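You operate a simulated robot arm through the tools that you are given. There is no shell and no other tool.

The job below is to be done with a simulated robot arm. You get a single attempt, and the scene is never put back.

## Task
Put things in order on the top of the long steel table. At the end: the white roller from the top of the long steel table is on the yellow dish; the knobbed cream block from the top of the long steel table stands where the yellow dough lump stood; the yellow dough lump from the top of the long steel table stands where the white roller stood; the brown filling lump from the top of the long steel table stands on top of the blue rolled belt (roll); whatever was shut is shut again. Leave all else as you found it, and nothing knocked over. Set down upright: white roller.

It is judged by the outcome, as a careful person would: the job done as asked, and still so three seconds after it is handed in. It fails if anything else is knocked over, pushed out of place, dropped, spilled or broken.

## Robot
A 5-joint arm with a two-finger parallel gripper, fixed in place. Base frame: the origin is at the foot of the arm, x ahead of it, y to its left, z up; the work surface is at about z = 0. Lengths are in m, angles in degrees, forces in N, time in s.
With the tool pointing down near the work surface it reaches from about 0.26 to 0.68 m from the base axis. Its first joint turns from -66.0 to 66.0 degrees. The tool tilts only in the upright plane through the base axis and itself; it spins freely about its own axis. Payload 2.9 kg.
The tool frame sits at the grasp point between the pads (the TCP): z along the fingers, y along the line on which they close. The tips reach 0.03 m beyond it. Largest opening 0.11 m; finger width 0.02, thickness 0.01; the body of the gripper, 0.048 by 0.112 m, starts 0.055 m behind the TCP.
Orientation is told as [roll, pitch, yaw] about the base's x, y, z axes, in that order, counted from this pose: with the fingers straight down and closing along the base's y, the tool's x points along the base's -x, its y along +y and its z along -z.

## Interface
- The arm moves only by the tool servo_tool. Its argument "targets" is a list of rows, each an object of numbers (a shift or turn left out is 0, a gripper value left out holds the last): "x", "y", "z": the shift along the tool's x, y, z in m; "ax", "ay", "az": the turn, a rotation vector about the tool's x, y, z in degrees; "grip": the finger opening in m, from 0 to 0.11. In form: [{"x": .., "y": .., "z": .., "ax": .., "ay": .., "az": .., "grip": ..}, ...]. A call has 1 to 20 rows; each row shifts and turns the commanded pose from where the row before left it, along the tool's axes as they then stand. Rows are played at 5 a second. More than 0.05 m and 8.6 degrees between two rows, or a gripper value outside its range, and nothing of the call is played. Where a pose cannot be reached the arm comes as near as it can. A force on the tool above 40 N (or 10 N above the force at the start of the call, whichever is more), or a blocked arm, ends the call early, and 0.2 s more pass. Each finger travels about 0.108 m/s and halts on what it meets, pressing with about 38 N; the grip force reading is that of the motor and also rises with nothing between the fingers. The clock runs only during rows and for 0.2 s after the last one: add rows that do not move to give the fingers time. It gives the time, the measured TCP pose, the force on the tool (base axes), the opening and the grip force at its end, in the units of the frame above (readings bear some noise), with the torque about the TCP (base axes, N m) and any sound that the robot's microphone picked up.
- Cameras (640 x 400 px; columns grow to the right, rows downward): "scene" is fixed at [0.0429, -0.4456, 0.6335]; the picture's right is [0.74, -0.67, 0.00], its down [-0.33, -0.36, -0.88] and it looks along [0.59, 0.65, -0.48] (base axes); focal length 344 px, centre (320, 200). "wrist" rides on the gripper at [0.072, 0.017, -0.103] in the tool frame; the picture's right is [-0.23, 0.97, 0.00], its down [-0.76, -0.18, -0.62] and it looks along [-0.61, -0.14, 0.78] (tool axes); focal length 222 px, centre (320, 200). There is no depth. A picture from a camera that has moved, and an enlarged one, comes with that camera's place and axes in the base frame and with its lens. The place of the scene camera against the robot may be out by one fixed shift of up to 0.025 m in any direction.
- grab_frame(camera): a new picture of that camera. It takes no simulated time.
- zoom(camera, box): a new picture of the part [left, top, right, bottom] of that camera's present view, enlarged. It takes no simulated time.
- job_done(): hands the job in; it is judged then, once.

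Nothing tells you positions but the pictures and the camera data. Unless the task says otherwise, let go and move clear before handing in.

The tools are called after ">>>" as a command line: name --argument value ..., lists and objects as JSON in quotes. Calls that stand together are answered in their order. servo_tool: Moves the arm, as the interface text tells. Its arguments: {"type":"object","properties":{"targets":{"type":"array"}},"required":["targets"]} The other tools are called the same way: grab_frame (camera) takes a picture; zoom (camera, box) takes an enlarged picture of a part of a camera's view; job_done () hands the job in.

At the start:

```text
clock: 0.0
tcp_pos: [0.3397, 0.1912, 0.3268]
ee_rot: [-0.1, 0.0, 0.0]
wrist_force: [1.2, 0.2, 0.0]
moment: [-0.01, -0.01, -0.01]
width: 0.1097
finger_force: 0.1
```

scene: 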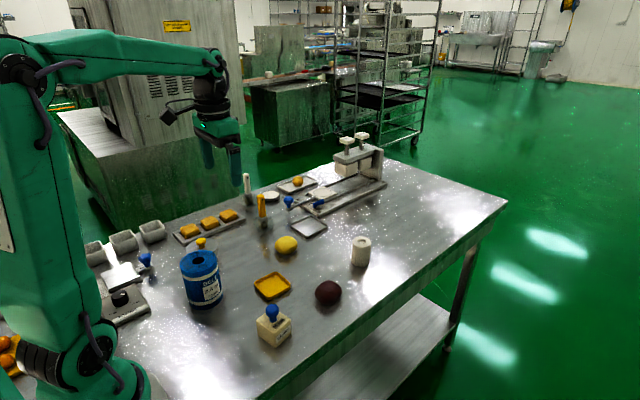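
wrist: 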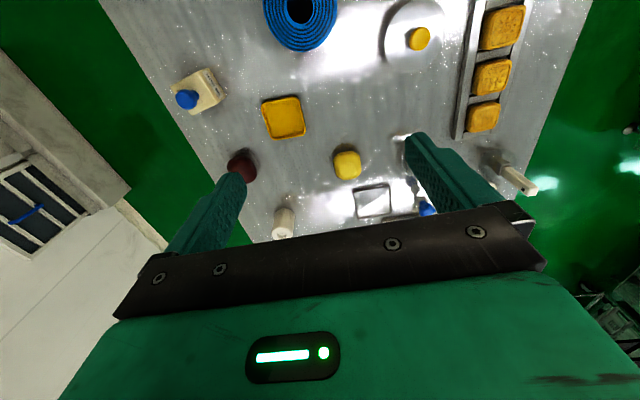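

I see the table with a blue rolled belt, yellow dish, cream knobbed block, brown lump, yellow dough lump and white roller. I'll first look closer at everything before moving.

>>> zoom --camera "scene" --box '[160, 200, 400, 350]'

>>> zoom --camera "scene" --box '[160, 120, 400, 270]'

>>> zoom --camera "wrist" --box '[120, 0, 540, 250]'

```text
2.67 times, centred on (280, 275) of scene
camera zoom: at [0.0429, -0.4456, 0.6335], right [0.74, -0.67, 0.0], down [-0.33, -0.36, -0.88], along [0.59, 0.65, -0.48], focal length 916 px, centre (427, 0)
```

zoom: 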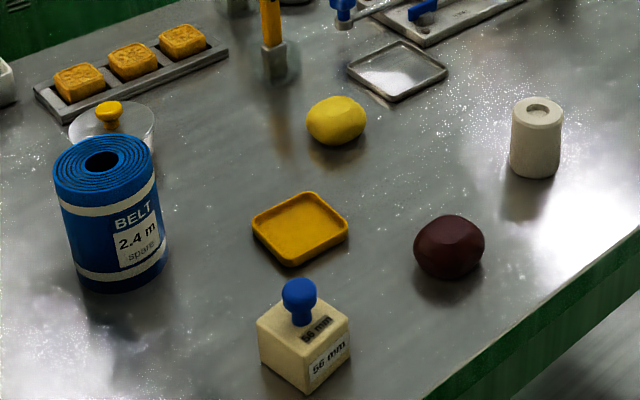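

```text
2.67 times, centred on (280, 195) of scene
camera zoom: at [0.0429, -0.4456, 0.6335], right [0.74, -0.67, 0.0], down [-0.33, -0.36, -0.88], along [0.59, 0.65, -0.48], focal length 916 px, centre (427, 213)
```

zoom: 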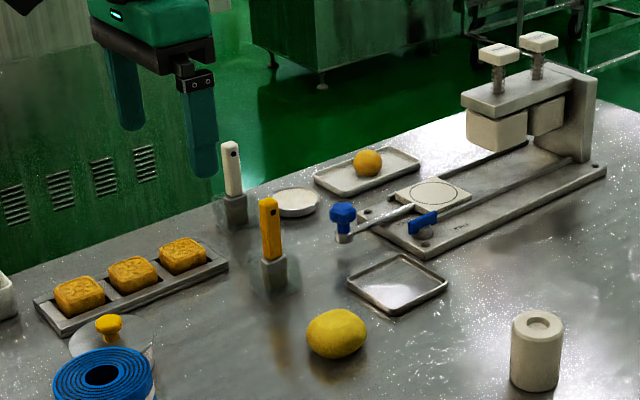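

```text
1.52 times, centred on (330, 125) of wrist
camera zoom: at [0.2677, 0.2086, 0.4292], right [0.23, 0.97, 0.0], down [0.76, -0.18, 0.62], along [0.61, -0.14, -0.78], focal length 338 px, centre (305, 314)
```

zoom: 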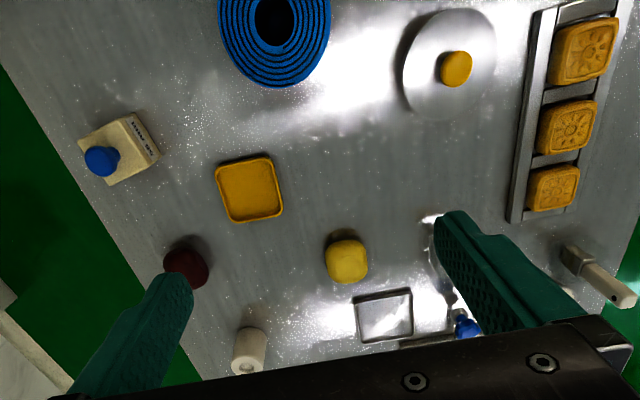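

The first estimates from the wrist camera (base frame) are: roller (0.63, 0.03), dough (0.51, 0.21), dish (0.39, 0.11), block (0.31, -0.01), brown lump (0.47, -0.01), roll (0.25, 0.20). I'll move high above the table toward the roller to get a better look.

>>> servo_tool --targets '[{"x": -0.03, "y": -0.02}, {"x": -0.03, "y": -0.02}, {"x": -0.03, "y": -0.02}, {"x": -0.03, "y": -0.02}, {"x": -0.03, "y": -0.02, "z": 0.01}, {"x": -0.03, "y": -0.02, "z": 0.02}, {"x": -0.03, "y": -0.02, "z": 0.02}, {"x": -0.03, "y": -0.02, "z": 0.02}, {}, {}]'

>>> grab_frame --camera "wrist"

>>> grab_frame --camera "scene"

```text
clock: 2.2
tcp_pos: [0.5808, 0.0299, 0.2564]
ee_rot: [0.1, 0.1, 0.0]
wrist_force: [0.2, 0.6, 0.6]
moment: [-0.01, 0.01, 0.0]
width: 0.1099
finger_force: 0.0
```

```text
taken
camera wrist: at [0.509, 0.048, 0.3588], right [0.23, 0.97, 0.0], down [0.76, -0.18, 0.62], along [0.61, -0.14, -0.78], focal length 222 px, centre (320, 200)
```

wrist: 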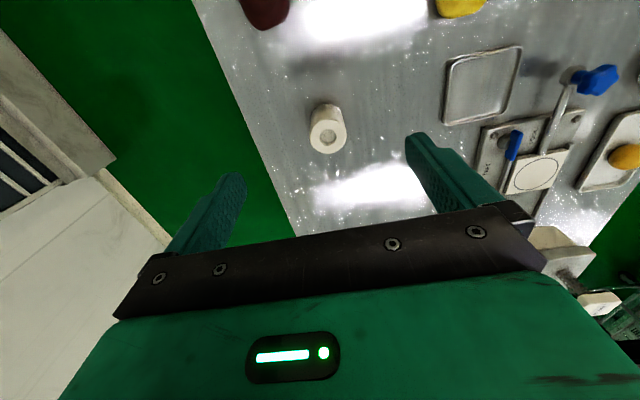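

```text
taken
```

scene: 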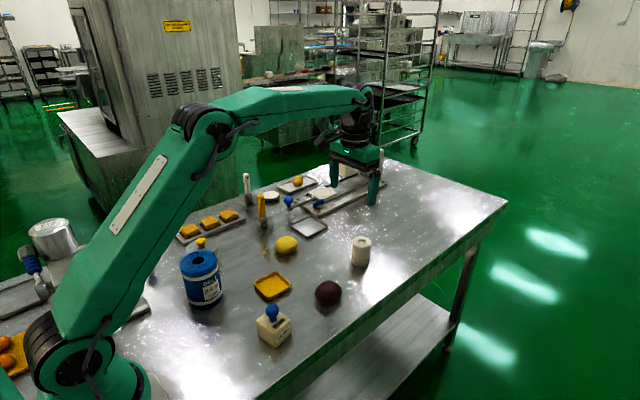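

The roller is now visible between the fingers. I'll zoom to measure it.

>>> zoom --camera "wrist" --box '[270, 80, 390, 155]'

>>> zoom --camera "scene" --box '[300, 215, 412, 285]'

>>> zoom --camera "scene" --box '[170, 225, 330, 325]'

```text
5.33 times, centred on (330, 118) of wrist
camera zoom: at [0.509, 0.048, 0.3588], right [0.23, 0.97, 0.0], down [0.76, -0.18, 0.62], along [0.61, -0.14, -0.78], focal length 1185 px, centre (267, 640)
```

zoom: 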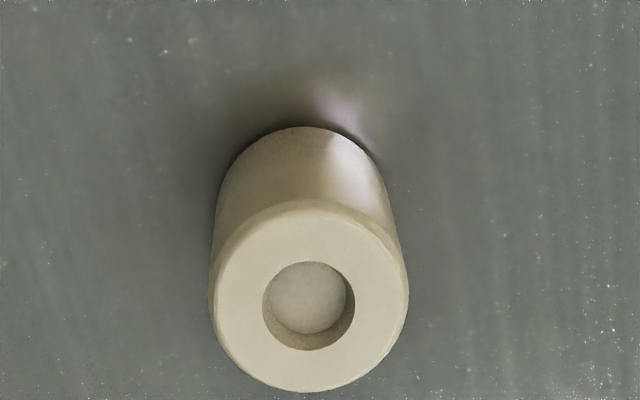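

```text
5.71 times, centred on (356, 250) of scene
camera zoom: at [0.0429, -0.4456, 0.6335], right [0.74, -0.67, 0.0], down [-0.33, -0.36, -0.88], along [0.59, 0.65, -0.48], focal length 1963 px, centre (114, -86)
```

zoom: 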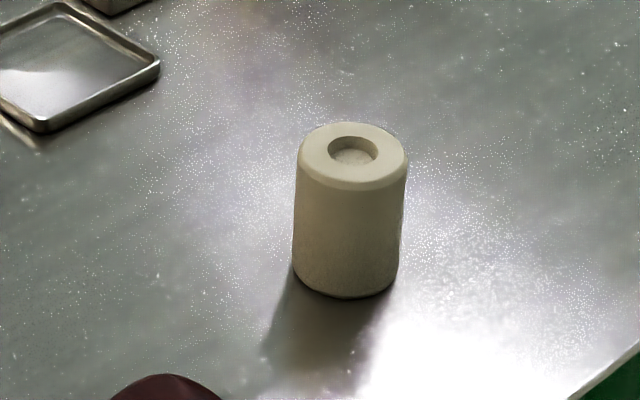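

```text
4.00 times, centred on (250, 275) of scene
camera zoom: at [0.0429, -0.4456, 0.6335], right [0.74, -0.67, 0.0], down [-0.33, -0.36, -0.88], along [0.59, 0.65, -0.48], focal length 1374 px, centre (600, -100)
```

zoom: 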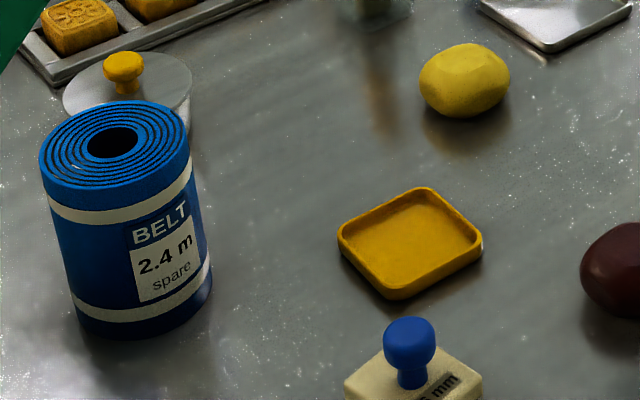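

Roller measures about 0.051 m diameter and 0.067 m tall, centred near (0.629, 0.031). I'll move above it and check alignment before descending.

>>> servo_tool --targets '[{"x": -0.024, "z": 0.02}, {"x": -0.024, "y": 0.001, "z": 0.02}, {"z": 0.03}, {"z": 0.03}, {"z": 0.03}, {}, {}]'

>>> grab_frame --camera "wrist"

>>> zoom --camera "scene" --box '[280, 160, 440, 260]'

```text
clock: 3.8
tcp_pos: [0.6285, 0.0313, 0.1269]
ee_rot: [0.0, 0.1, 0.0]
wrist_force: [-0.2, -0.3, -0.5]
moment: [0.0, 0.0, 0.0]
width: 0.1101
finger_force: 0.0
```

```text
taken
camera wrist: at [0.5561, 0.0491, 0.2295], right [0.23, 0.97, 0.0], down [0.76, -0.18, 0.62], along [0.61, -0.14, -0.78], focal length 222 px, centre (320, 200)
```

wrist: 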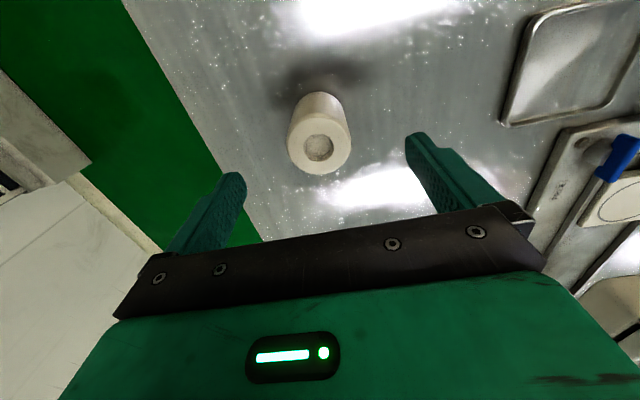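

```text
4.00 times, centred on (360, 210) of scene
camera zoom: at [0.0429, -0.4456, 0.6335], right [0.74, -0.67, 0.0], down [-0.33, -0.36, -0.88], along [0.59, 0.65, -0.48], focal length 1374 px, centre (160, 160)
```

zoom: 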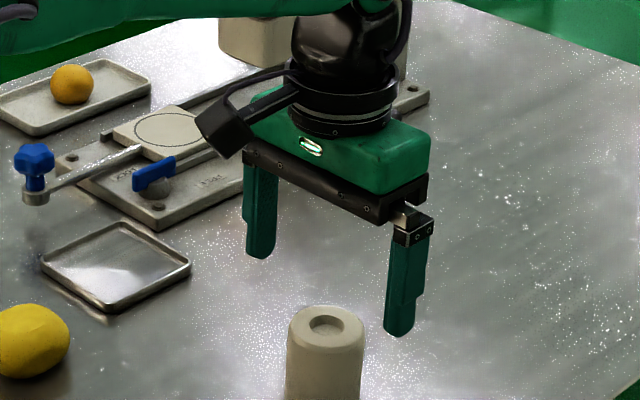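

>>> zoom --camera "wrist" --box '[256, 85, 384, 165]'

```text
5.00 times, centred on (320, 125) of wrist
camera zoom: at [0.5561, 0.0491, 0.2295], right [0.23, 0.97, 0.0], down [0.76, -0.18, 0.62], along [0.61, -0.14, -0.78], focal length 1111 px, centre (320, 575)
```

zoom: 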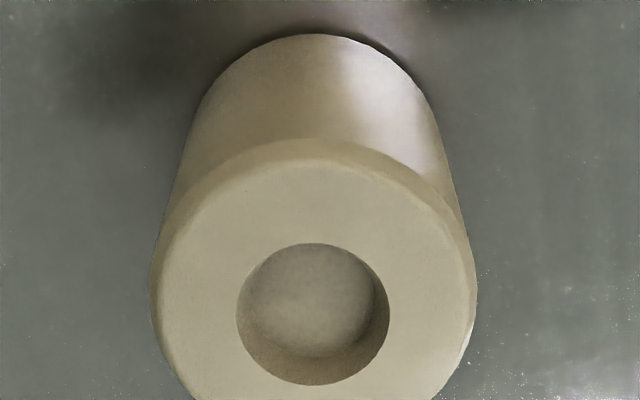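

Alignment is good (within ~2 mm). I'll descend with TCP to about z = 0.05 and close on the roller.

>>> servo_tool --targets '[{"x": -0.0015, "z": 0.02}, {"z": 0.02}, {"z": 0.02}, {"z": 0.016}, {}, {"grip": 0.08}, {"grip": 0.06}, {"grip": 0.04}, {"grip": 0.04}, {"grip": 0.04}]'

>>> grab_frame --camera "wrist"

>>> zoom --camera "scene" --box '[280, 190, 440, 290]'

```text
clock: 6.0
tcp_pos: [0.6303, 0.0315, 0.0503]
ee_rot: [0.0, 0.0, 0.0]
wrist_force: [0.7, 0.0, -0.5]
moment: [0.01, 0.02, -0.01]
width: 0.0507
finger_force: 38.2
```

```text
taken
camera wrist: at [0.5573, 0.0488, 0.1531], right [0.23, 0.97, 0.0], down [0.76, -0.18, 0.62], along [0.61, -0.14, -0.78], focal length 222 px, centre (320, 200)
```

wrist: 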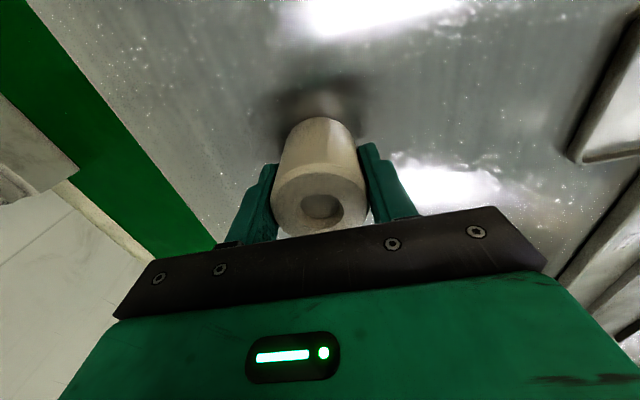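

```text
4.00 times, centred on (360, 240) of scene
camera zoom: at [0.0429, -0.4456, 0.6335], right [0.74, -0.67, 0.0], down [-0.33, -0.36, -0.88], along [0.59, 0.65, -0.48], focal length 1374 px, centre (160, 40)
```

zoom: 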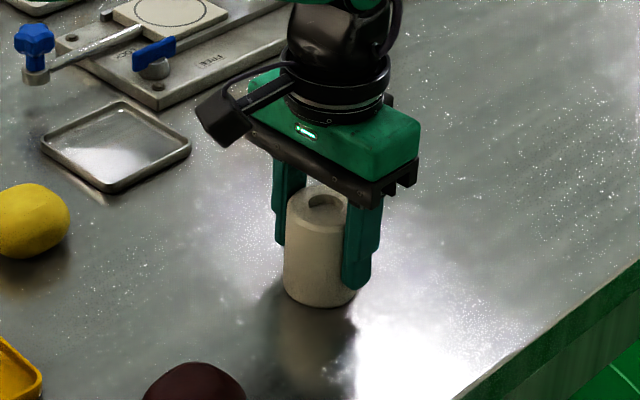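

The roller is held (width 0.0507). I'll lift straight up and carry it toward the dish at height to get a look.

>>> servo_tool --targets '[{"z": -0.01}, {"z": -0.02}, {"z": -0.03}, {"z": -0.03}, {"z": -0.03}, {"z": -0.03}, {"x": 0.03, "y": 0.01}, {"x": 0.03, "y": 0.01}, {"x": 0.03, "y": 0.01}, {"x": 0.03, "y": 0.01}, {"x": 0.03, "y": 0.01}, {"x": 0.03, "y": 0.01}, {"x": 0.03, "y": 0.01}, {"x": 0.03, "y": 0.01}, {}, {}]'

>>> grab_frame --camera "wrist"

>>> grab_frame --camera "scene"

```text
clock: 9.4
tcp_pos: [0.389, 0.112, 0.2]
ee_rot: [0.0, 0.0, -0.1]
wrist_force: [-0.9, 0.6, -1.9]
moment: [-0.01, -0.02, 0.0]
width: 0.0507
finger_force: 37.8
```

```text
taken
camera wrist: at [0.3167, 0.1301, 0.3032], right [0.23, 0.97, 0.0], down [0.76, -0.18, 0.62], along [0.61, -0.14, -0.78], focal length 222 px, centre (320, 200)
```

wrist: 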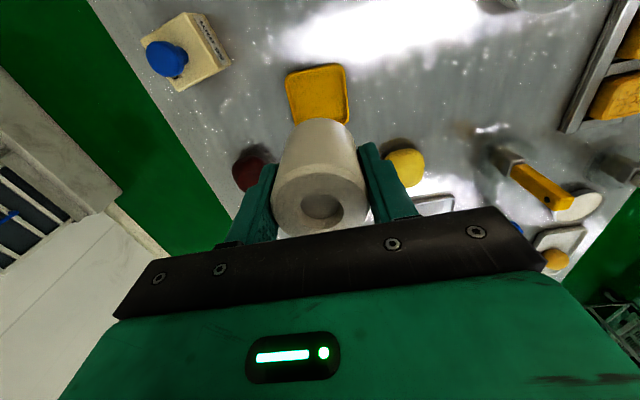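

```text
taken
```

scene: 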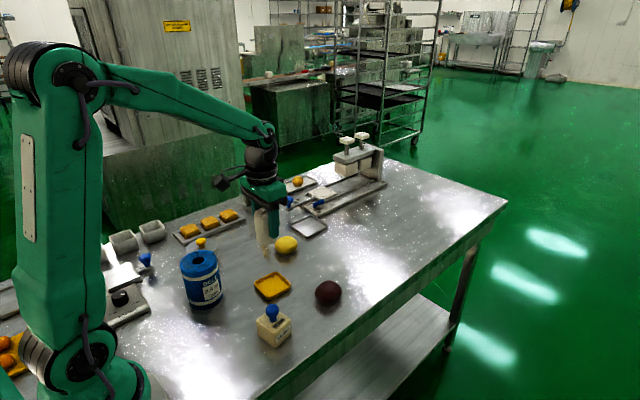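

>>> zoom --camera "wrist" --box '[250, 45, 390, 132]'

>>> zoom --camera "scene" --box '[230, 255, 318, 310]'

```text
4.57 times, centred on (320, 88) of wrist
camera zoom: at [0.3167, 0.1301, 0.3032], right [0.23, 0.97, 0.0], down [0.76, -0.18, 0.62], along [0.61, -0.14, -0.78], focal length 1015 px, centre (320, 710)
```

zoom: 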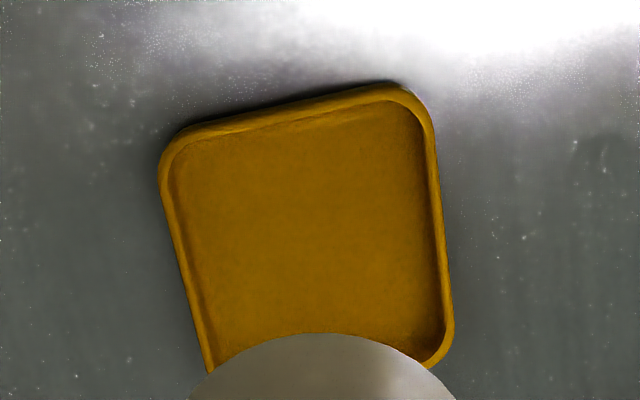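

```text
7.27 times, centred on (274, 282) of scene
camera zoom: at [0.0429, -0.4456, 0.6335], right [0.74, -0.67, 0.0], down [-0.33, -0.36, -0.88], along [0.59, 0.65, -0.48], focal length 2498 px, centre (654, -400)
```

zoom: 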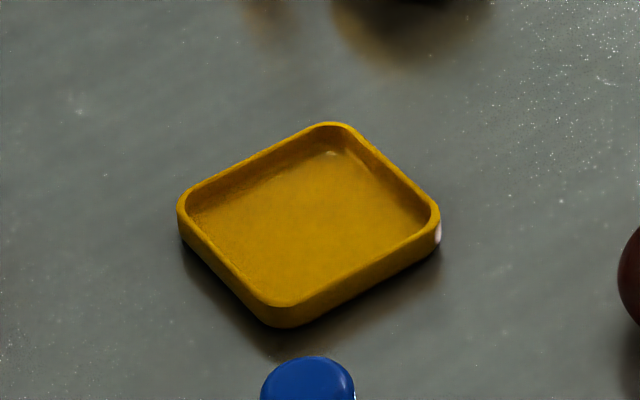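

Dish centre computes to about (0.391, 0.111), sized ~0.073 m with a ~0.011 m rim. I'll centre over it and descend carefully.

>>> servo_tool --targets '[{"x": -0.002, "y": -0.0013}, {"z": 0.03}, {"z": 0.03}, {"z": 0.03}, {"z": 0.02}, {"z": 0.02}, {"z": 0.006}, {}, {}]'

>>> grab_frame --camera "wrist"

>>> zoom --camera "scene" --box '[220, 225, 332, 295]'

```text
clock: 11.4
tcp_pos: [0.3905, 0.11, 0.0648]
ee_rot: [0.1, 0.0, -0.1]
wrist_force: [0.5, -0.5, -1.5]
moment: [0.01, -0.01, -0.01]
width: 0.0508
finger_force: 37.5
```

```text
taken
camera wrist: at [0.3195, 0.1284, 0.1673], right [0.23, 0.97, 0.0], down [0.76, -0.18, 0.62], along [0.61, -0.14, -0.78], focal length 222 px, centre (320, 200)
```

wrist: 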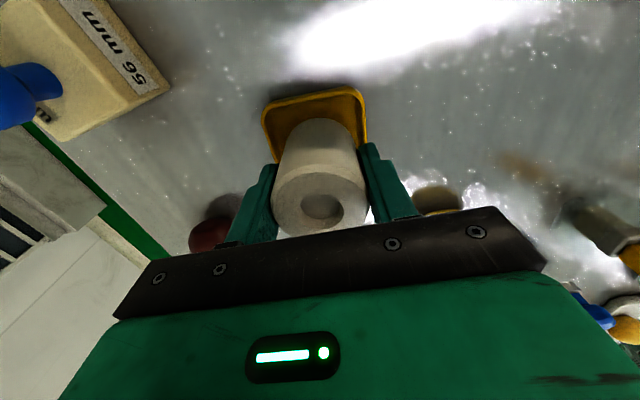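

```text
5.71 times, centred on (276, 260) of scene
camera zoom: at [0.043, -0.4456, 0.6335], right [0.74, -0.67, 0.0], down [-0.33, -0.36, -0.88], along [0.59, 0.65, -0.48], focal length 1963 px, centre (571, -143)
```

zoom: 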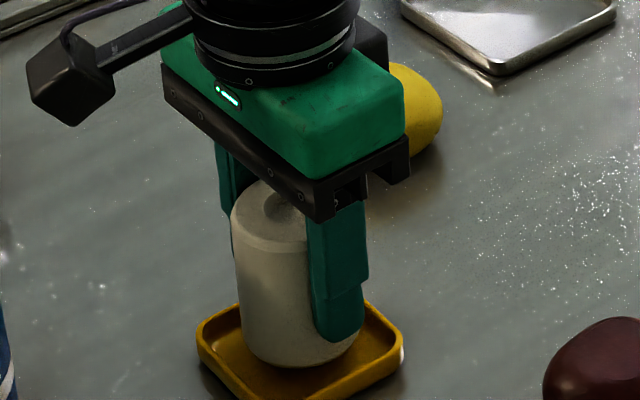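

>>> zoom --camera "wrist" --box '[250, 75, 390, 162]'

```text
4.57 times, centred on (320, 118) of wrist
camera zoom: at [0.3195, 0.1284, 0.1673], right [0.23, 0.97, 0.0], down [0.76, -0.18, 0.62], along [0.61, -0.14, -0.78], focal length 1015 px, centre (320, 573)
```

zoom: 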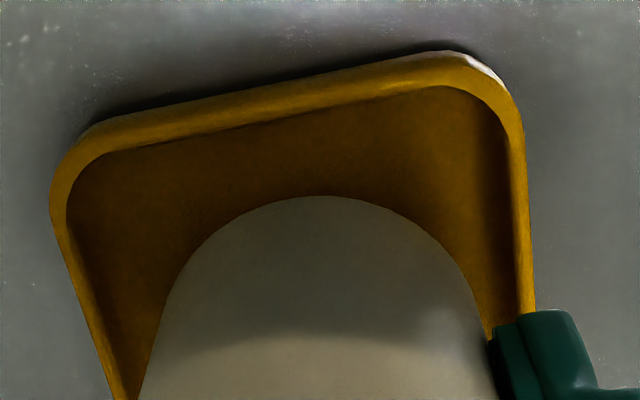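

I want to double check the centring of roller versus dish before lowering.

>>> zoom --camera "scene" --box '[250, 265, 298, 295]'

>>> zoom --camera "wrist" --box '[256, 80, 376, 155]'

```text
13.33 times, centred on (274, 280) of scene
camera zoom: at [0.043, -0.4456, 0.6335], right [0.74, -0.67, 0.0], down [-0.33, -0.36, -0.88], along [0.59, 0.65, -0.48], focal length 4580 px, centre (933, -867)
```

zoom: 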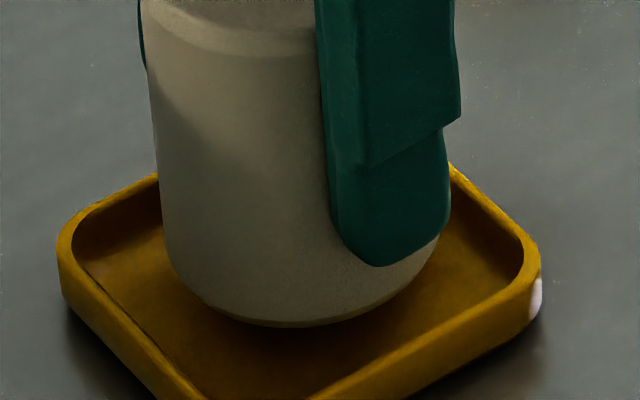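

```text
5.33 times, centred on (316, 118) of wrist
camera zoom: at [0.3195, 0.1284, 0.1673], right [0.23, 0.97, 0.0], down [0.76, -0.18, 0.62], along [0.61, -0.14, -0.78], focal length 1185 px, centre (341, 640)
```

zoom: 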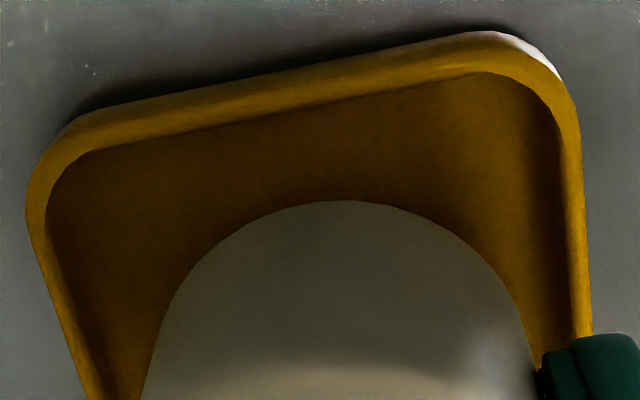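

Scene and wrist estimates differ by a few mm; I'll take a compromise shift of 2 mm toward the base, which fits well inside the dish, then lower.

>>> servo_tool --targets '[{"x": 0.002, "y": 0.0005}, {"z": 0.004}, {"z": 0.002}, {"z": 0.002}, {}, {}]'

>>> zoom --camera "scene" --box '[250, 270, 298, 300]'

>>> zoom --camera "wrist" --box '[256, 80, 376, 155]'

```text
clock: 12.8
tcp_pos: [0.3894, 0.111, 0.0573]
ee_rot: [0.1, -0.1, 0.0]
wrist_force: [0.0, -0.2, -1.3]
moment: [-0.01, 0.02, 0.0]
width: 0.0508
finger_force: 37.6
```

```text
13.33 times, centred on (274, 285) of scene
camera zoom: at [0.043, -0.4456, 0.6335], right [0.74, -0.67, 0.0], down [-0.33, -0.36, -0.88], along [0.59, 0.65, -0.48], focal length 4580 px, centre (933, -933)
```

zoom: 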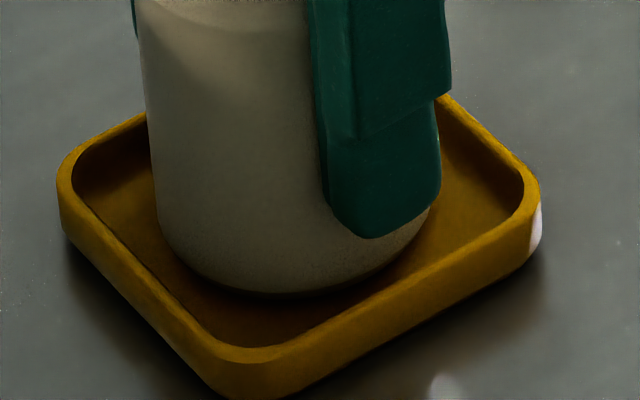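

```text
5.33 times, centred on (316, 118) of wrist
camera zoom: at [0.3172, 0.1288, 0.1593], right [0.23, 0.97, 0.0], down [0.76, -0.18, 0.62], along [0.61, -0.14, -0.78], focal length 1185 px, centre (341, 640)
```

zoom: 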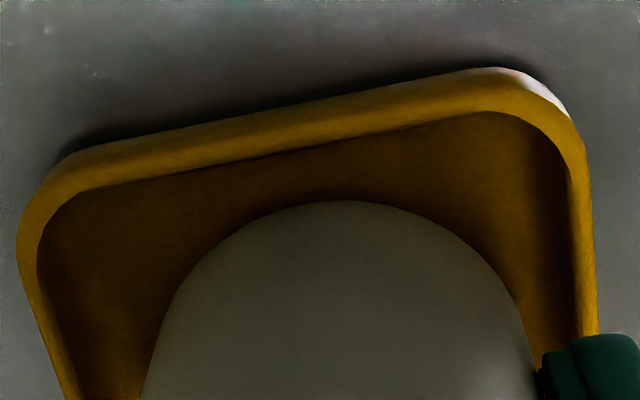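

The roller is now centred in the dish in both views. Lowering the last few mm while watching force.

>>> servo_tool --targets '[{"z": 0.0015}, {"z": 0.0005}, {}]'

>>> zoom --camera "scene" --box '[250, 270, 298, 300]'

```text
clock: 13.6
tcp_pos: [0.3895, 0.1111, 0.0548]
ee_rot: [0.0, 0.0, 0.0]
wrist_force: [-0.8, -0.4, 2.0]
moment: [-0.02, 0.04, 0.02]
width: 0.0506
finger_force: 38.3
```

```text
13.33 times, centred on (274, 285) of scene
camera zoom: at [0.0429, -0.4456, 0.6335], right [0.74, -0.67, 0.0], down [-0.33, -0.36, -0.88], along [0.59, 0.65, -0.48], focal length 4580 px, centre (933, -933)
```

zoom: 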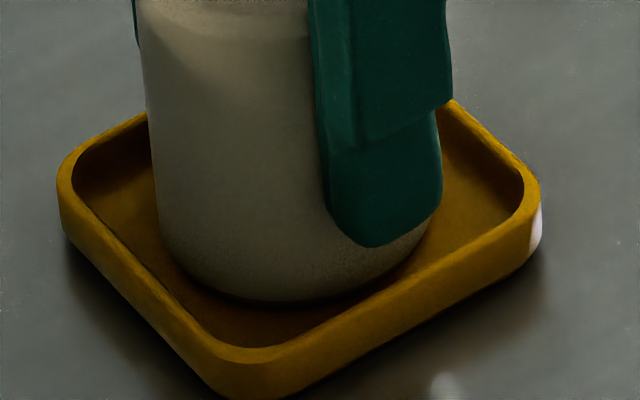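

Force rose by ~3 N, so the roller touches the dish floor. I'll open and withdraw straight up.

>>> servo_tool --targets '[{"grip": 0.056}, {"grip": 0.065}, {"grip": 0.075}, {"grip": 0.085}, {"grip": 0.085}, {"z": -0.015}, {"z": -0.025}, {"z": -0.03}, {"z": -0.03}, {"z": -0.03}, {}]'

>>> grab_frame --camera "wrist"

>>> zoom --camera "scene" --box '[200, 220, 328, 300]'

```text
clock: 16.0
tcp_pos: [0.3899, 0.1118, 0.1841]
ee_rot: [0.0, 0.1, 0.0]
wrist_force: [0.2, 0.4, -0.7]
moment: [0.0, -0.01, 0.02]
width: 0.085
finger_force: 0.1
```

```text
taken
camera wrist: at [0.3173, 0.1301, 0.2871], right [0.23, 0.97, 0.0], down [0.76, -0.18, 0.62], along [0.61, -0.14, -0.78], focal length 222 px, centre (320, 200)
```

wrist: 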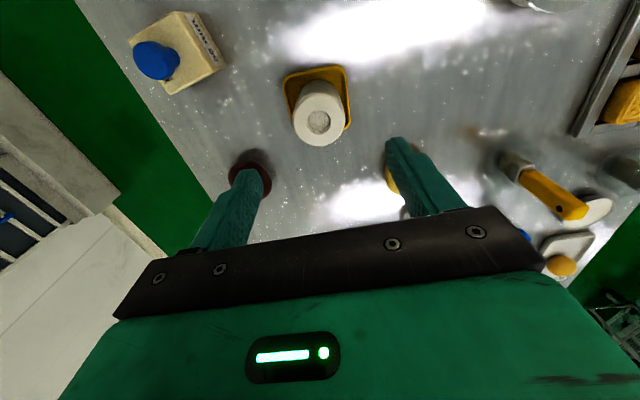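

```text
5.00 times, centred on (264, 260) of scene
camera zoom: at [0.0429, -0.4456, 0.6335], right [0.74, -0.67, 0.0], down [-0.33, -0.36, -0.88], along [0.59, 0.65, -0.48], focal length 1718 px, centre (600, -100)
```

zoom: 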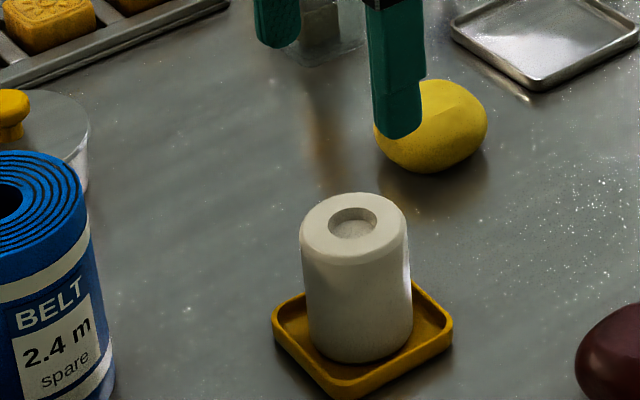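

The roller stands upright in the dish. Next, I'll move over the yellow dough lump for a close look.

>>> servo_tool --targets '[{"x": -0.022, "y": 0.025, "z": -0.004, "grip": 0.1}, {"x": -0.022, "y": 0.025, "z": -0.004, "grip": 0.11}, {"x": -0.022, "y": 0.025, "z": -0.004}, {"x": -0.022, "y": 0.025, "z": -0.004}, {}, {}]'

>>> grab_frame --camera "wrist"

>>> zoom --camera "wrist" --box '[250, 70, 410, 170]'

>>> zoom --camera "scene" --box '[240, 215, 336, 275]'

```text
clock: 17.4
tcp_pos: [0.4782, 0.2115, 0.2008]
ee_rot: [0.0, 0.0, -0.1]
wrist_force: [0.1, 0.1, -0.1]
moment: [-0.01, -0.02, -0.02]
width: 0.11
finger_force: 0.1
```

```text
taken
camera wrist: at [0.4061, 0.229, 0.3033], right [0.23, 0.97, 0.0], down [0.76, -0.18, 0.62], along [0.61, -0.14, -0.78], focal length 222 px, centre (320, 200)
```

wrist: 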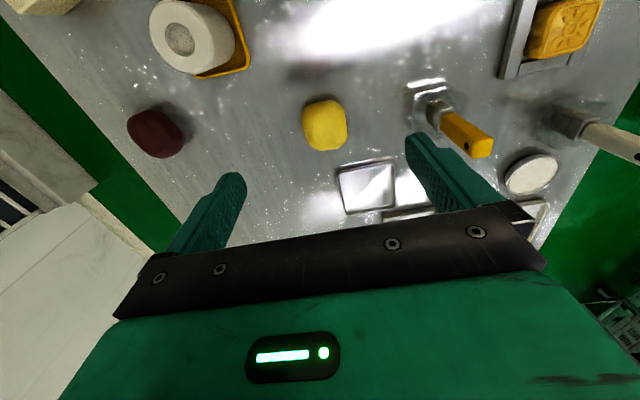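

```text
4.00 times, centred on (330, 120) of wrist
camera zoom: at [0.4061, 0.229, 0.3033], right [0.23, 0.97, 0.0], down [0.76, -0.18, 0.62], along [0.61, -0.14, -0.78], focal length 888 px, centre (280, 520)
```

zoom: 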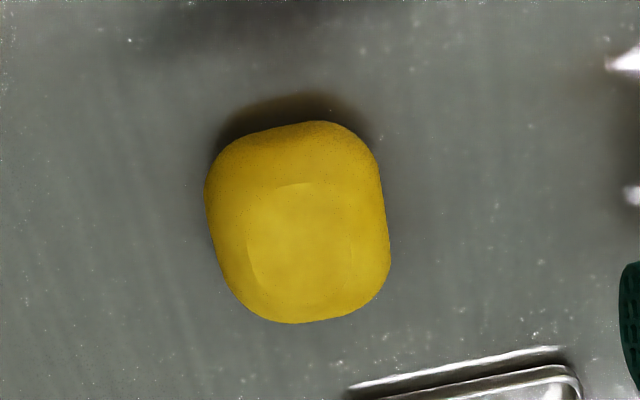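

```text
6.67 times, centred on (288, 245) of scene
camera zoom: at [0.043, -0.4456, 0.6335], right [0.74, -0.67, 0.0], down [-0.33, -0.36, -0.88], along [0.59, 0.65, -0.48], focal length 2290 px, centre (533, -100)
```

zoom: 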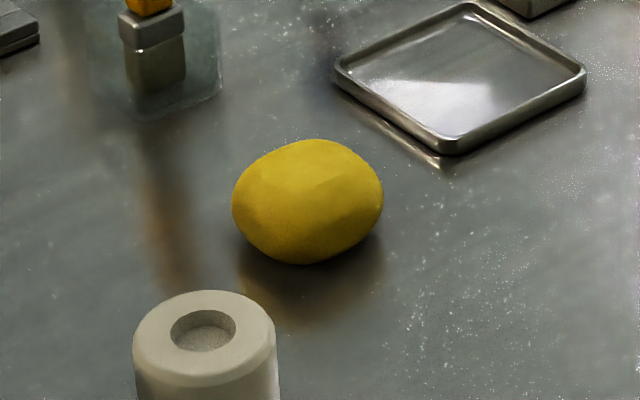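

Dough lump centre is about (0.509, 0.211), ~0.058 m wide and ~0.045 m tall. I'll position above and descend partway to verify.

>>> servo_tool --targets '[{"x": -0.0305, "y": -0.0005, "z": 0.02}, {"z": 0.03}, {"z": 0.03}, {"z": 0.02}, {}, {}]'

>>> grab_frame --camera "wrist"

>>> zoom --camera "wrist" --box '[240, 80, 400, 180]'

```text
clock: 18.8
tcp_pos: [0.5084, 0.2096, 0.099]
ee_rot: [0.0, 0.0, 0.1]
wrist_force: [0.9, -0.1, 0.3]
moment: [-0.02, 0.03, 0.0]
width: 0.11
finger_force: 0.0
```

```text
taken
camera wrist: at [0.4357, 0.2276, 0.203], right [0.23, 0.97, 0.0], down [0.76, -0.18, 0.62], along [0.61, -0.14, -0.78], focal length 222 px, centre (320, 200)
```

wrist: 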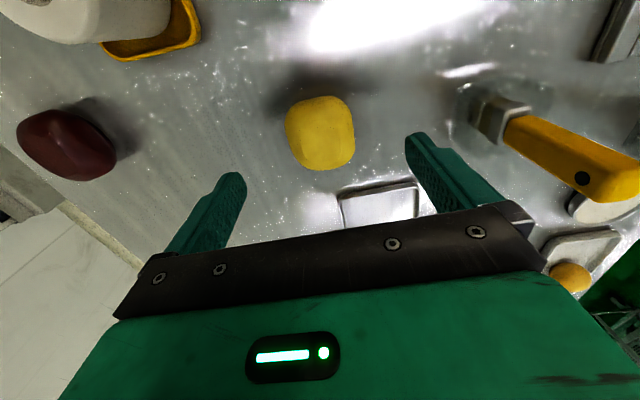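

```text
4.00 times, centred on (320, 130) of wrist
camera zoom: at [0.4357, 0.2276, 0.203], right [0.23, 0.97, 0.0], down [0.76, -0.18, 0.62], along [0.61, -0.14, -0.78], focal length 888 px, centre (320, 480)
```

zoom: 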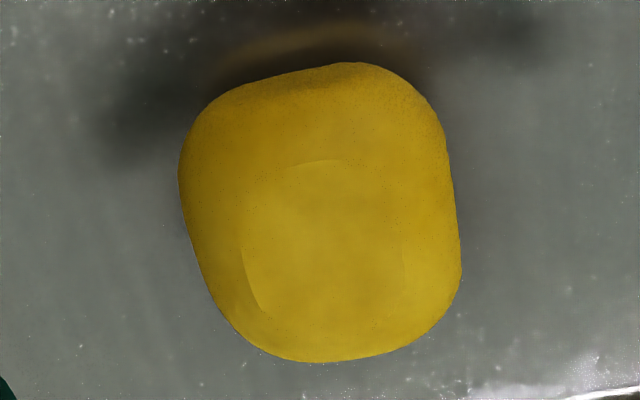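

Alignment confirmed at about (0.508, 0.211). Descending to grasp.

>>> servo_tool --targets '[{"y": 0.0008, "z": 0.02}, {"z": 0.02}, {"z": 0.015}, {"z": 0.008}, {}, {"grip": 0.085}, {"grip": 0.07}, {"grip": 0.06}, {"grip": 0.05}, {"grip": 0.045}, {"grip": 0.045}]'

>>> grab_frame --camera "wrist"

>>> zoom --camera "scene" --box '[230, 190, 342, 260]'

```text
clock: 21.2
tcp_pos: [0.5077, 0.2119, 0.0375]
ee_rot: [0.0, 0.0, 0.0]
wrist_force: [-0.3, -1.0, -0.3]
moment: [-0.01, -0.01, -0.01]
width: 0.0577
finger_force: 38.5
```

```text
taken
camera wrist: at [0.4356, 0.2291, 0.1401], right [0.23, 0.97, 0.0], down [0.76, -0.18, 0.62], along [0.61, -0.14, -0.78], focal length 222 px, centre (320, 200)
```

wrist: 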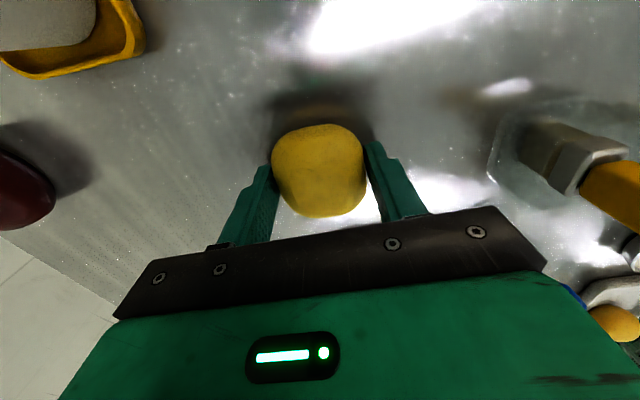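

```text
5.71 times, centred on (286, 225) of scene
camera zoom: at [0.0429, -0.4456, 0.6335], right [0.74, -0.67, 0.0], down [-0.33, -0.36, -0.88], along [0.59, 0.65, -0.48], focal length 1963 px, centre (514, 57)
```

zoom: 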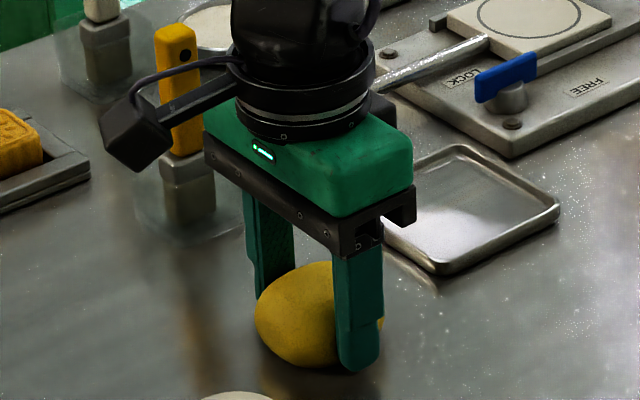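

Dough is gripped (0.0577 m). I'll lift and carry it to the roller's old spot at (0.630, 0.031).

>>> servo_tool --targets '[{"z": -0.01}, {"z": -0.02}, {"z": -0.03}, {"z": -0.03}, {"z": -0.01}, {"x": -0.0176, "y": -0.0258}, {"x": -0.0176, "y": -0.0258}, {"x": -0.0176, "y": -0.0258}, {"x": -0.0176, "y": -0.0258}, {"x": -0.0176, "y": -0.0258}, {"x": -0.0176, "y": -0.0258}, {"x": -0.0176, "y": -0.0258}, {}, {}]'

>>> grab_frame --camera "wrist"

>>> grab_frame --camera "scene"

```text
clock: 24.2
tcp_pos: [0.6314, 0.0303, 0.1366]
ee_rot: [0.0, -0.2, 0.0]
wrist_force: [0.5, 0.3, -1.0]
moment: [0.03, -0.04, 0.0]
width: 0.0578
finger_force: 38.1
```

```text
taken
camera wrist: at [0.5588, 0.0485, 0.2396], right [0.23, 0.97, 0.0], down [0.76, -0.18, 0.62], along [0.61, -0.14, -0.78], focal length 222 px, centre (320, 200)
```

wrist: 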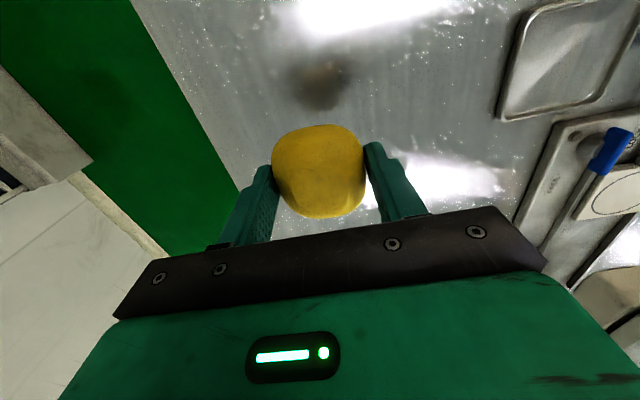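

```text
taken
```

scene: 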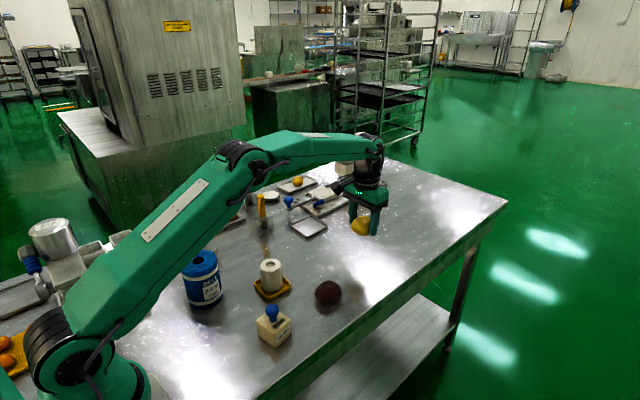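

Positioned over the roller's old spot. Lowering the dough.

>>> servo_tool --targets '[{"y": 0.0006, "z": 0.03}, {"z": 0.03}, {"z": 0.02}, {"z": 0.012}, {"z": 0.004}, {}]'

>>> servo_tool --targets '[{"z": 0.002}, {"z": 0.0015}, {}]'

>>> zoom --camera "scene" --box '[310, 210, 406, 270]'

```text
clock: 25.6
tcp_pos: [0.6308, 0.0304, 0.041]
ee_rot: [0.0, 0.0, 0.1]
wrist_force: [-0.2, -0.4, -1.7]
moment: [-0.01, -0.02, -0.01]
width: 0.0579
finger_force: 38.3
```

```text
clock: 26.4
tcp_pos: [0.6307, 0.0314, 0.0386]
ee_rot: [0.0, 0.0, -0.1]
wrist_force: [0.2, 0.4, -1.2]
moment: [0.0, 0.01, 0.01]
width: 0.0578
finger_force: 38.1
```

```text
6.67 times, centred on (358, 240) of scene
camera zoom: at [0.043, -0.4456, 0.6335], right [0.74, -0.67, 0.0], down [-0.33, -0.36, -0.88], along [0.59, 0.65, -0.48], focal length 2290 px, centre (67, -67)
```

zoom: 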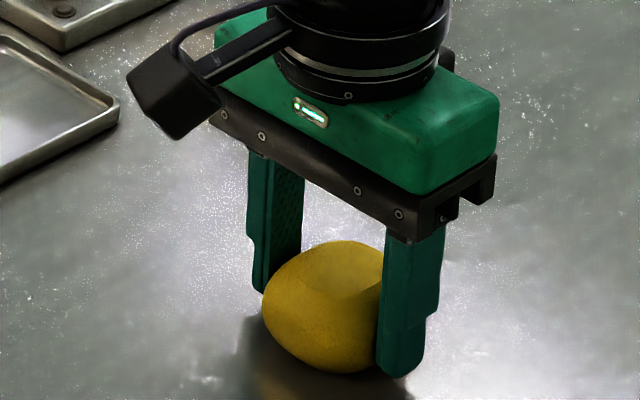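

>>> servo_tool --targets '[{"z": 0.0008}, {"z": 0.0004}, {}]'

>>> servo_tool --targets '[{"z": 0.0005}, {}, {}]'

```text
clock: 27.2
tcp_pos: [0.6311, 0.0324, 0.0378]
ee_rot: [0.0, 0.0, -0.1]
wrist_force: [-3.9, -1.5, 6.9]
moment: [-0.07, 0.1, 0.01]
width: 0.0577
finger_force: 37.6
```

```text
clock: 28.0
tcp_pos: [0.6312, 0.0312, 0.0372]
ee_rot: [0.0, -0.1, 0.0]
wrist_force: [-7.0, -1.3, 15.6]
moment: [-0.09, 0.21, -0.01]
width: 0.0576
finger_force: 37.9
```

Contact with the table. I'll relieve the pressure slightly, release, and retreat up.

>>> servo_tool --targets '[{"z": -0.0006}, {}, {"grip": 0.062}, {"grip": 0.07}, {"grip": 0.08}, {"grip": 0.095}, {"grip": 0.095}, {"z": -0.02}, {"z": -0.03}, {"z": -0.03}, {"z": -0.03}, {"z": -0.03}, {}]'

>>> grab_frame --camera "wrist"

>>> zoom --camera "scene" --box '[240, 200, 400, 300]'

```text
clock: 30.8
tcp_pos: [0.6314, 0.0318, 0.177]
ee_rot: [0.0, 0.0, 0.0]
wrist_force: [-0.2, -0.3, -0.1]
moment: [-0.03, -0.03, -0.03]
width: 0.0949
finger_force: 0.1
```

```text
taken
camera wrist: at [0.5586, 0.0492, 0.2803], right [0.23, 0.97, 0.0], down [0.76, -0.18, 0.62], along [0.61, -0.14, -0.78], focal length 222 px, centre (320, 200)
```

wrist: 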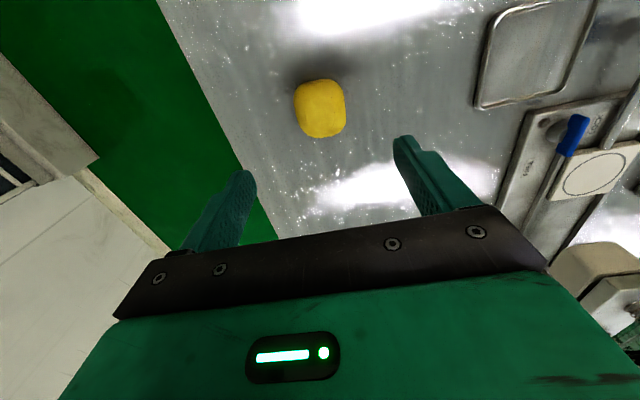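

```text
4.00 times, centred on (320, 250) of scene
camera zoom: at [0.0429, -0.4456, 0.6335], right [0.74, -0.67, 0.0], down [-0.33, -0.36, -0.88], along [0.59, 0.65, -0.48], focal length 1374 px, centre (320, 0)
```

zoom: 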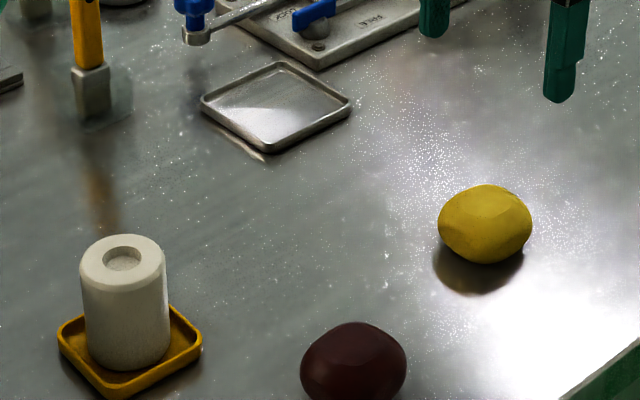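

The dough sits at the roller's old spot. Now I'll go look at the cream block.

>>> servo_tool --targets '[{"x": 0.02, "z": -0.02}, {"x": 0.03, "y": -0.004, "z": -0.02}, {"x": 0.03, "y": -0.004, "z": -0.02}, {"x": 0.03, "y": -0.004, "z": -0.01}, {"x": 0.03, "y": -0.004}, {"x": 0.03, "y": -0.005}, {"x": 0.03, "y": -0.005}, {"x": 0.03, "y": -0.005}, {"x": 0.03, "y": -0.005}, {"x": 0.03, "y": -0.005}, {"x": 0.02}, {}, {}]'

>>> grab_frame --camera "wrist"

>>> grab_frame --camera "scene"

```text
clock: 33.6
tcp_pos: [0.3217, -0.0095, 0.2481]
ee_rot: [-0.1, -0.1, -0.1]
wrist_force: [0.6, 0.4, -0.5]
moment: [-0.03, -0.04, 0.0]
width: 0.0949
finger_force: 0.1
```

```text
taken
camera wrist: at [0.2486, 0.0083, 0.3501], right [0.23, 0.97, 0.0], down [0.76, -0.18, 0.62], along [0.61, -0.14, -0.78], focal length 222 px, centre (320, 200)
```

wrist: 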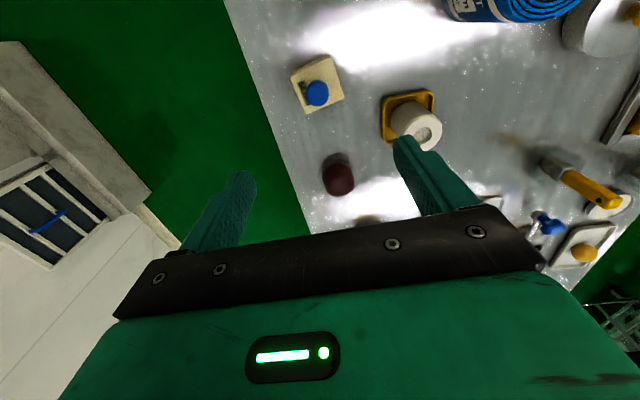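

```text
taken
```

scene: 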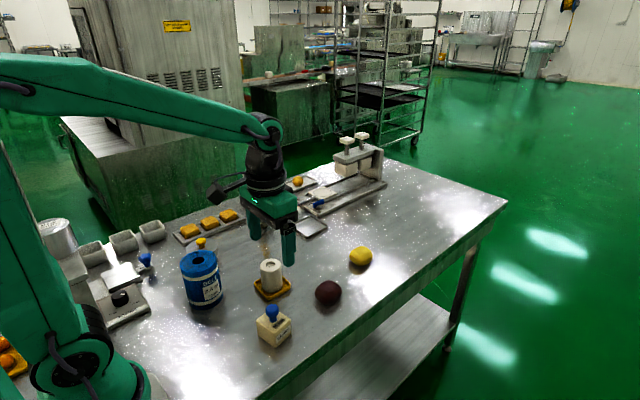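

>>> zoom --camera "wrist" --box '[260, 40, 380, 115]'

>>> zoom --camera "scene" --box '[234, 295, 314, 345]'

```text
5.33 times, centred on (320, 78) of wrist
camera zoom: at [0.2486, 0.0083, 0.3501], right [0.23, 0.97, 0.0], down [0.76, -0.18, 0.62], along [0.61, -0.14, -0.78], focal length 1185 px, centre (320, 853)
```

zoom: 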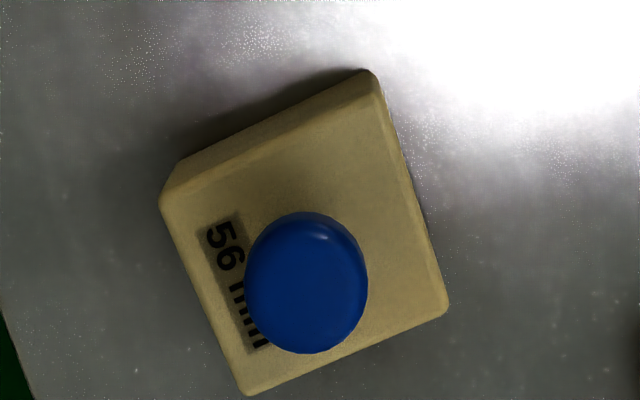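

```text
8.00 times, centred on (274, 320) of scene
camera zoom: at [0.0429, -0.4456, 0.6335], right [0.74, -0.67, 0.0], down [-0.33, -0.36, -0.88], along [0.59, 0.65, -0.48], focal length 2748 px, centre (688, -760)
```

zoom: 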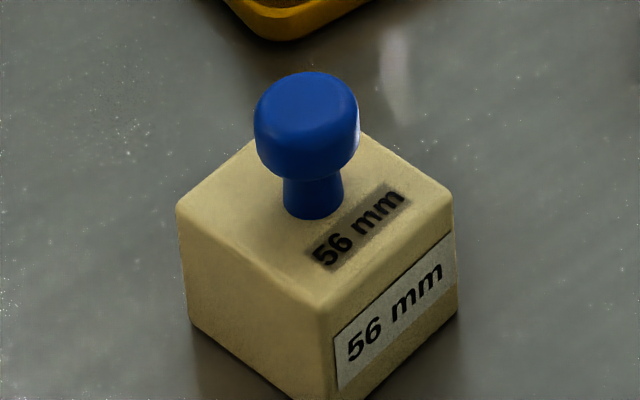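

The block is ~0.05 m, 0.045 m tall plus knob to ~0.08, centred at (0.310, -0.009) and rotated about +10°. I'll align above it with a matching yaw and lower partway to check.

>>> servo_tool --targets '[{"x": 0.0117, "y": 0.0005}, {"az": -5.2}, {"az": -5.1}, {"z": 0.03}, {"z": 0.03}, {"z": 0.03}, {"z": 0.01}, {}, {}]'

>>> grab_frame --camera "wrist"

>>> zoom --camera "scene" --box '[210, 240, 338, 320]'

```text
clock: 35.6
tcp_pos: [0.3098, -0.0098, 0.1465]
ee_rot: [0.0, 0.0, 10.3]
wrist_force: [0.3, 0.0, 0.0]
moment: [0.01, 0.06, 0.01]
width: 0.0949
finger_force: 0.1
```

```text
taken
camera wrist: at [0.2355, -0.0049, 0.2494], right [0.05, 1.0, 0.0], down [0.78, -0.04, 0.62], along [0.62, -0.03, -0.78], focal length 222 px, centre (320, 200)
```

wrist: 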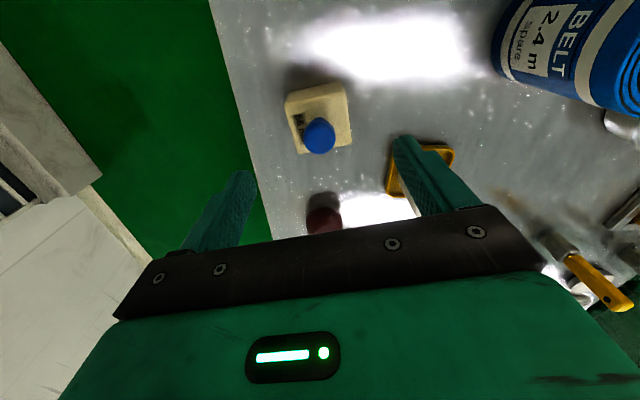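

```text
5.00 times, centred on (274, 280) of scene
camera zoom: at [0.0429, -0.4456, 0.6335], right [0.74, -0.67, 0.0], down [-0.33, -0.36, -0.88], along [0.59, 0.65, -0.48], focal length 1718 px, centre (550, -200)
```

zoom: 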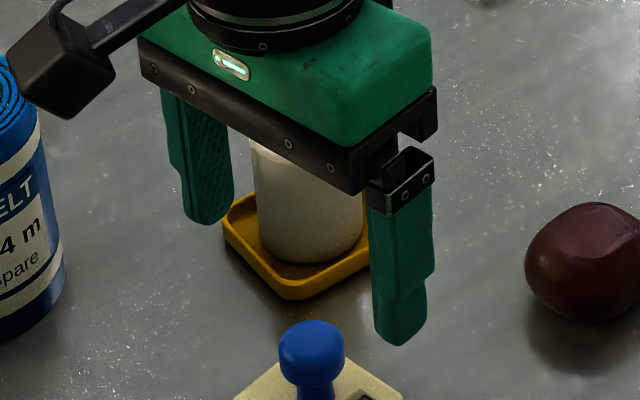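

>>> zoom --camera "wrist" --box '[260, 75, 380, 150]'

```text
5.33 times, centred on (320, 112) of wrist
camera zoom: at [0.2355, -0.0049, 0.2494], right [0.05, 1.0, 0.0], down [0.78, -0.04, 0.62], along [0.62, -0.03, -0.78], focal length 1185 px, centre (320, 667)
```

zoom: 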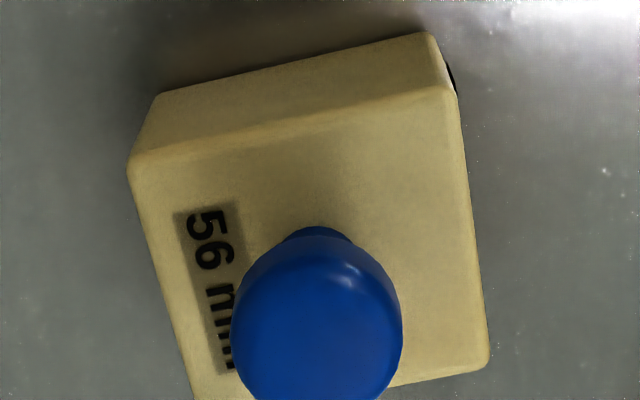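

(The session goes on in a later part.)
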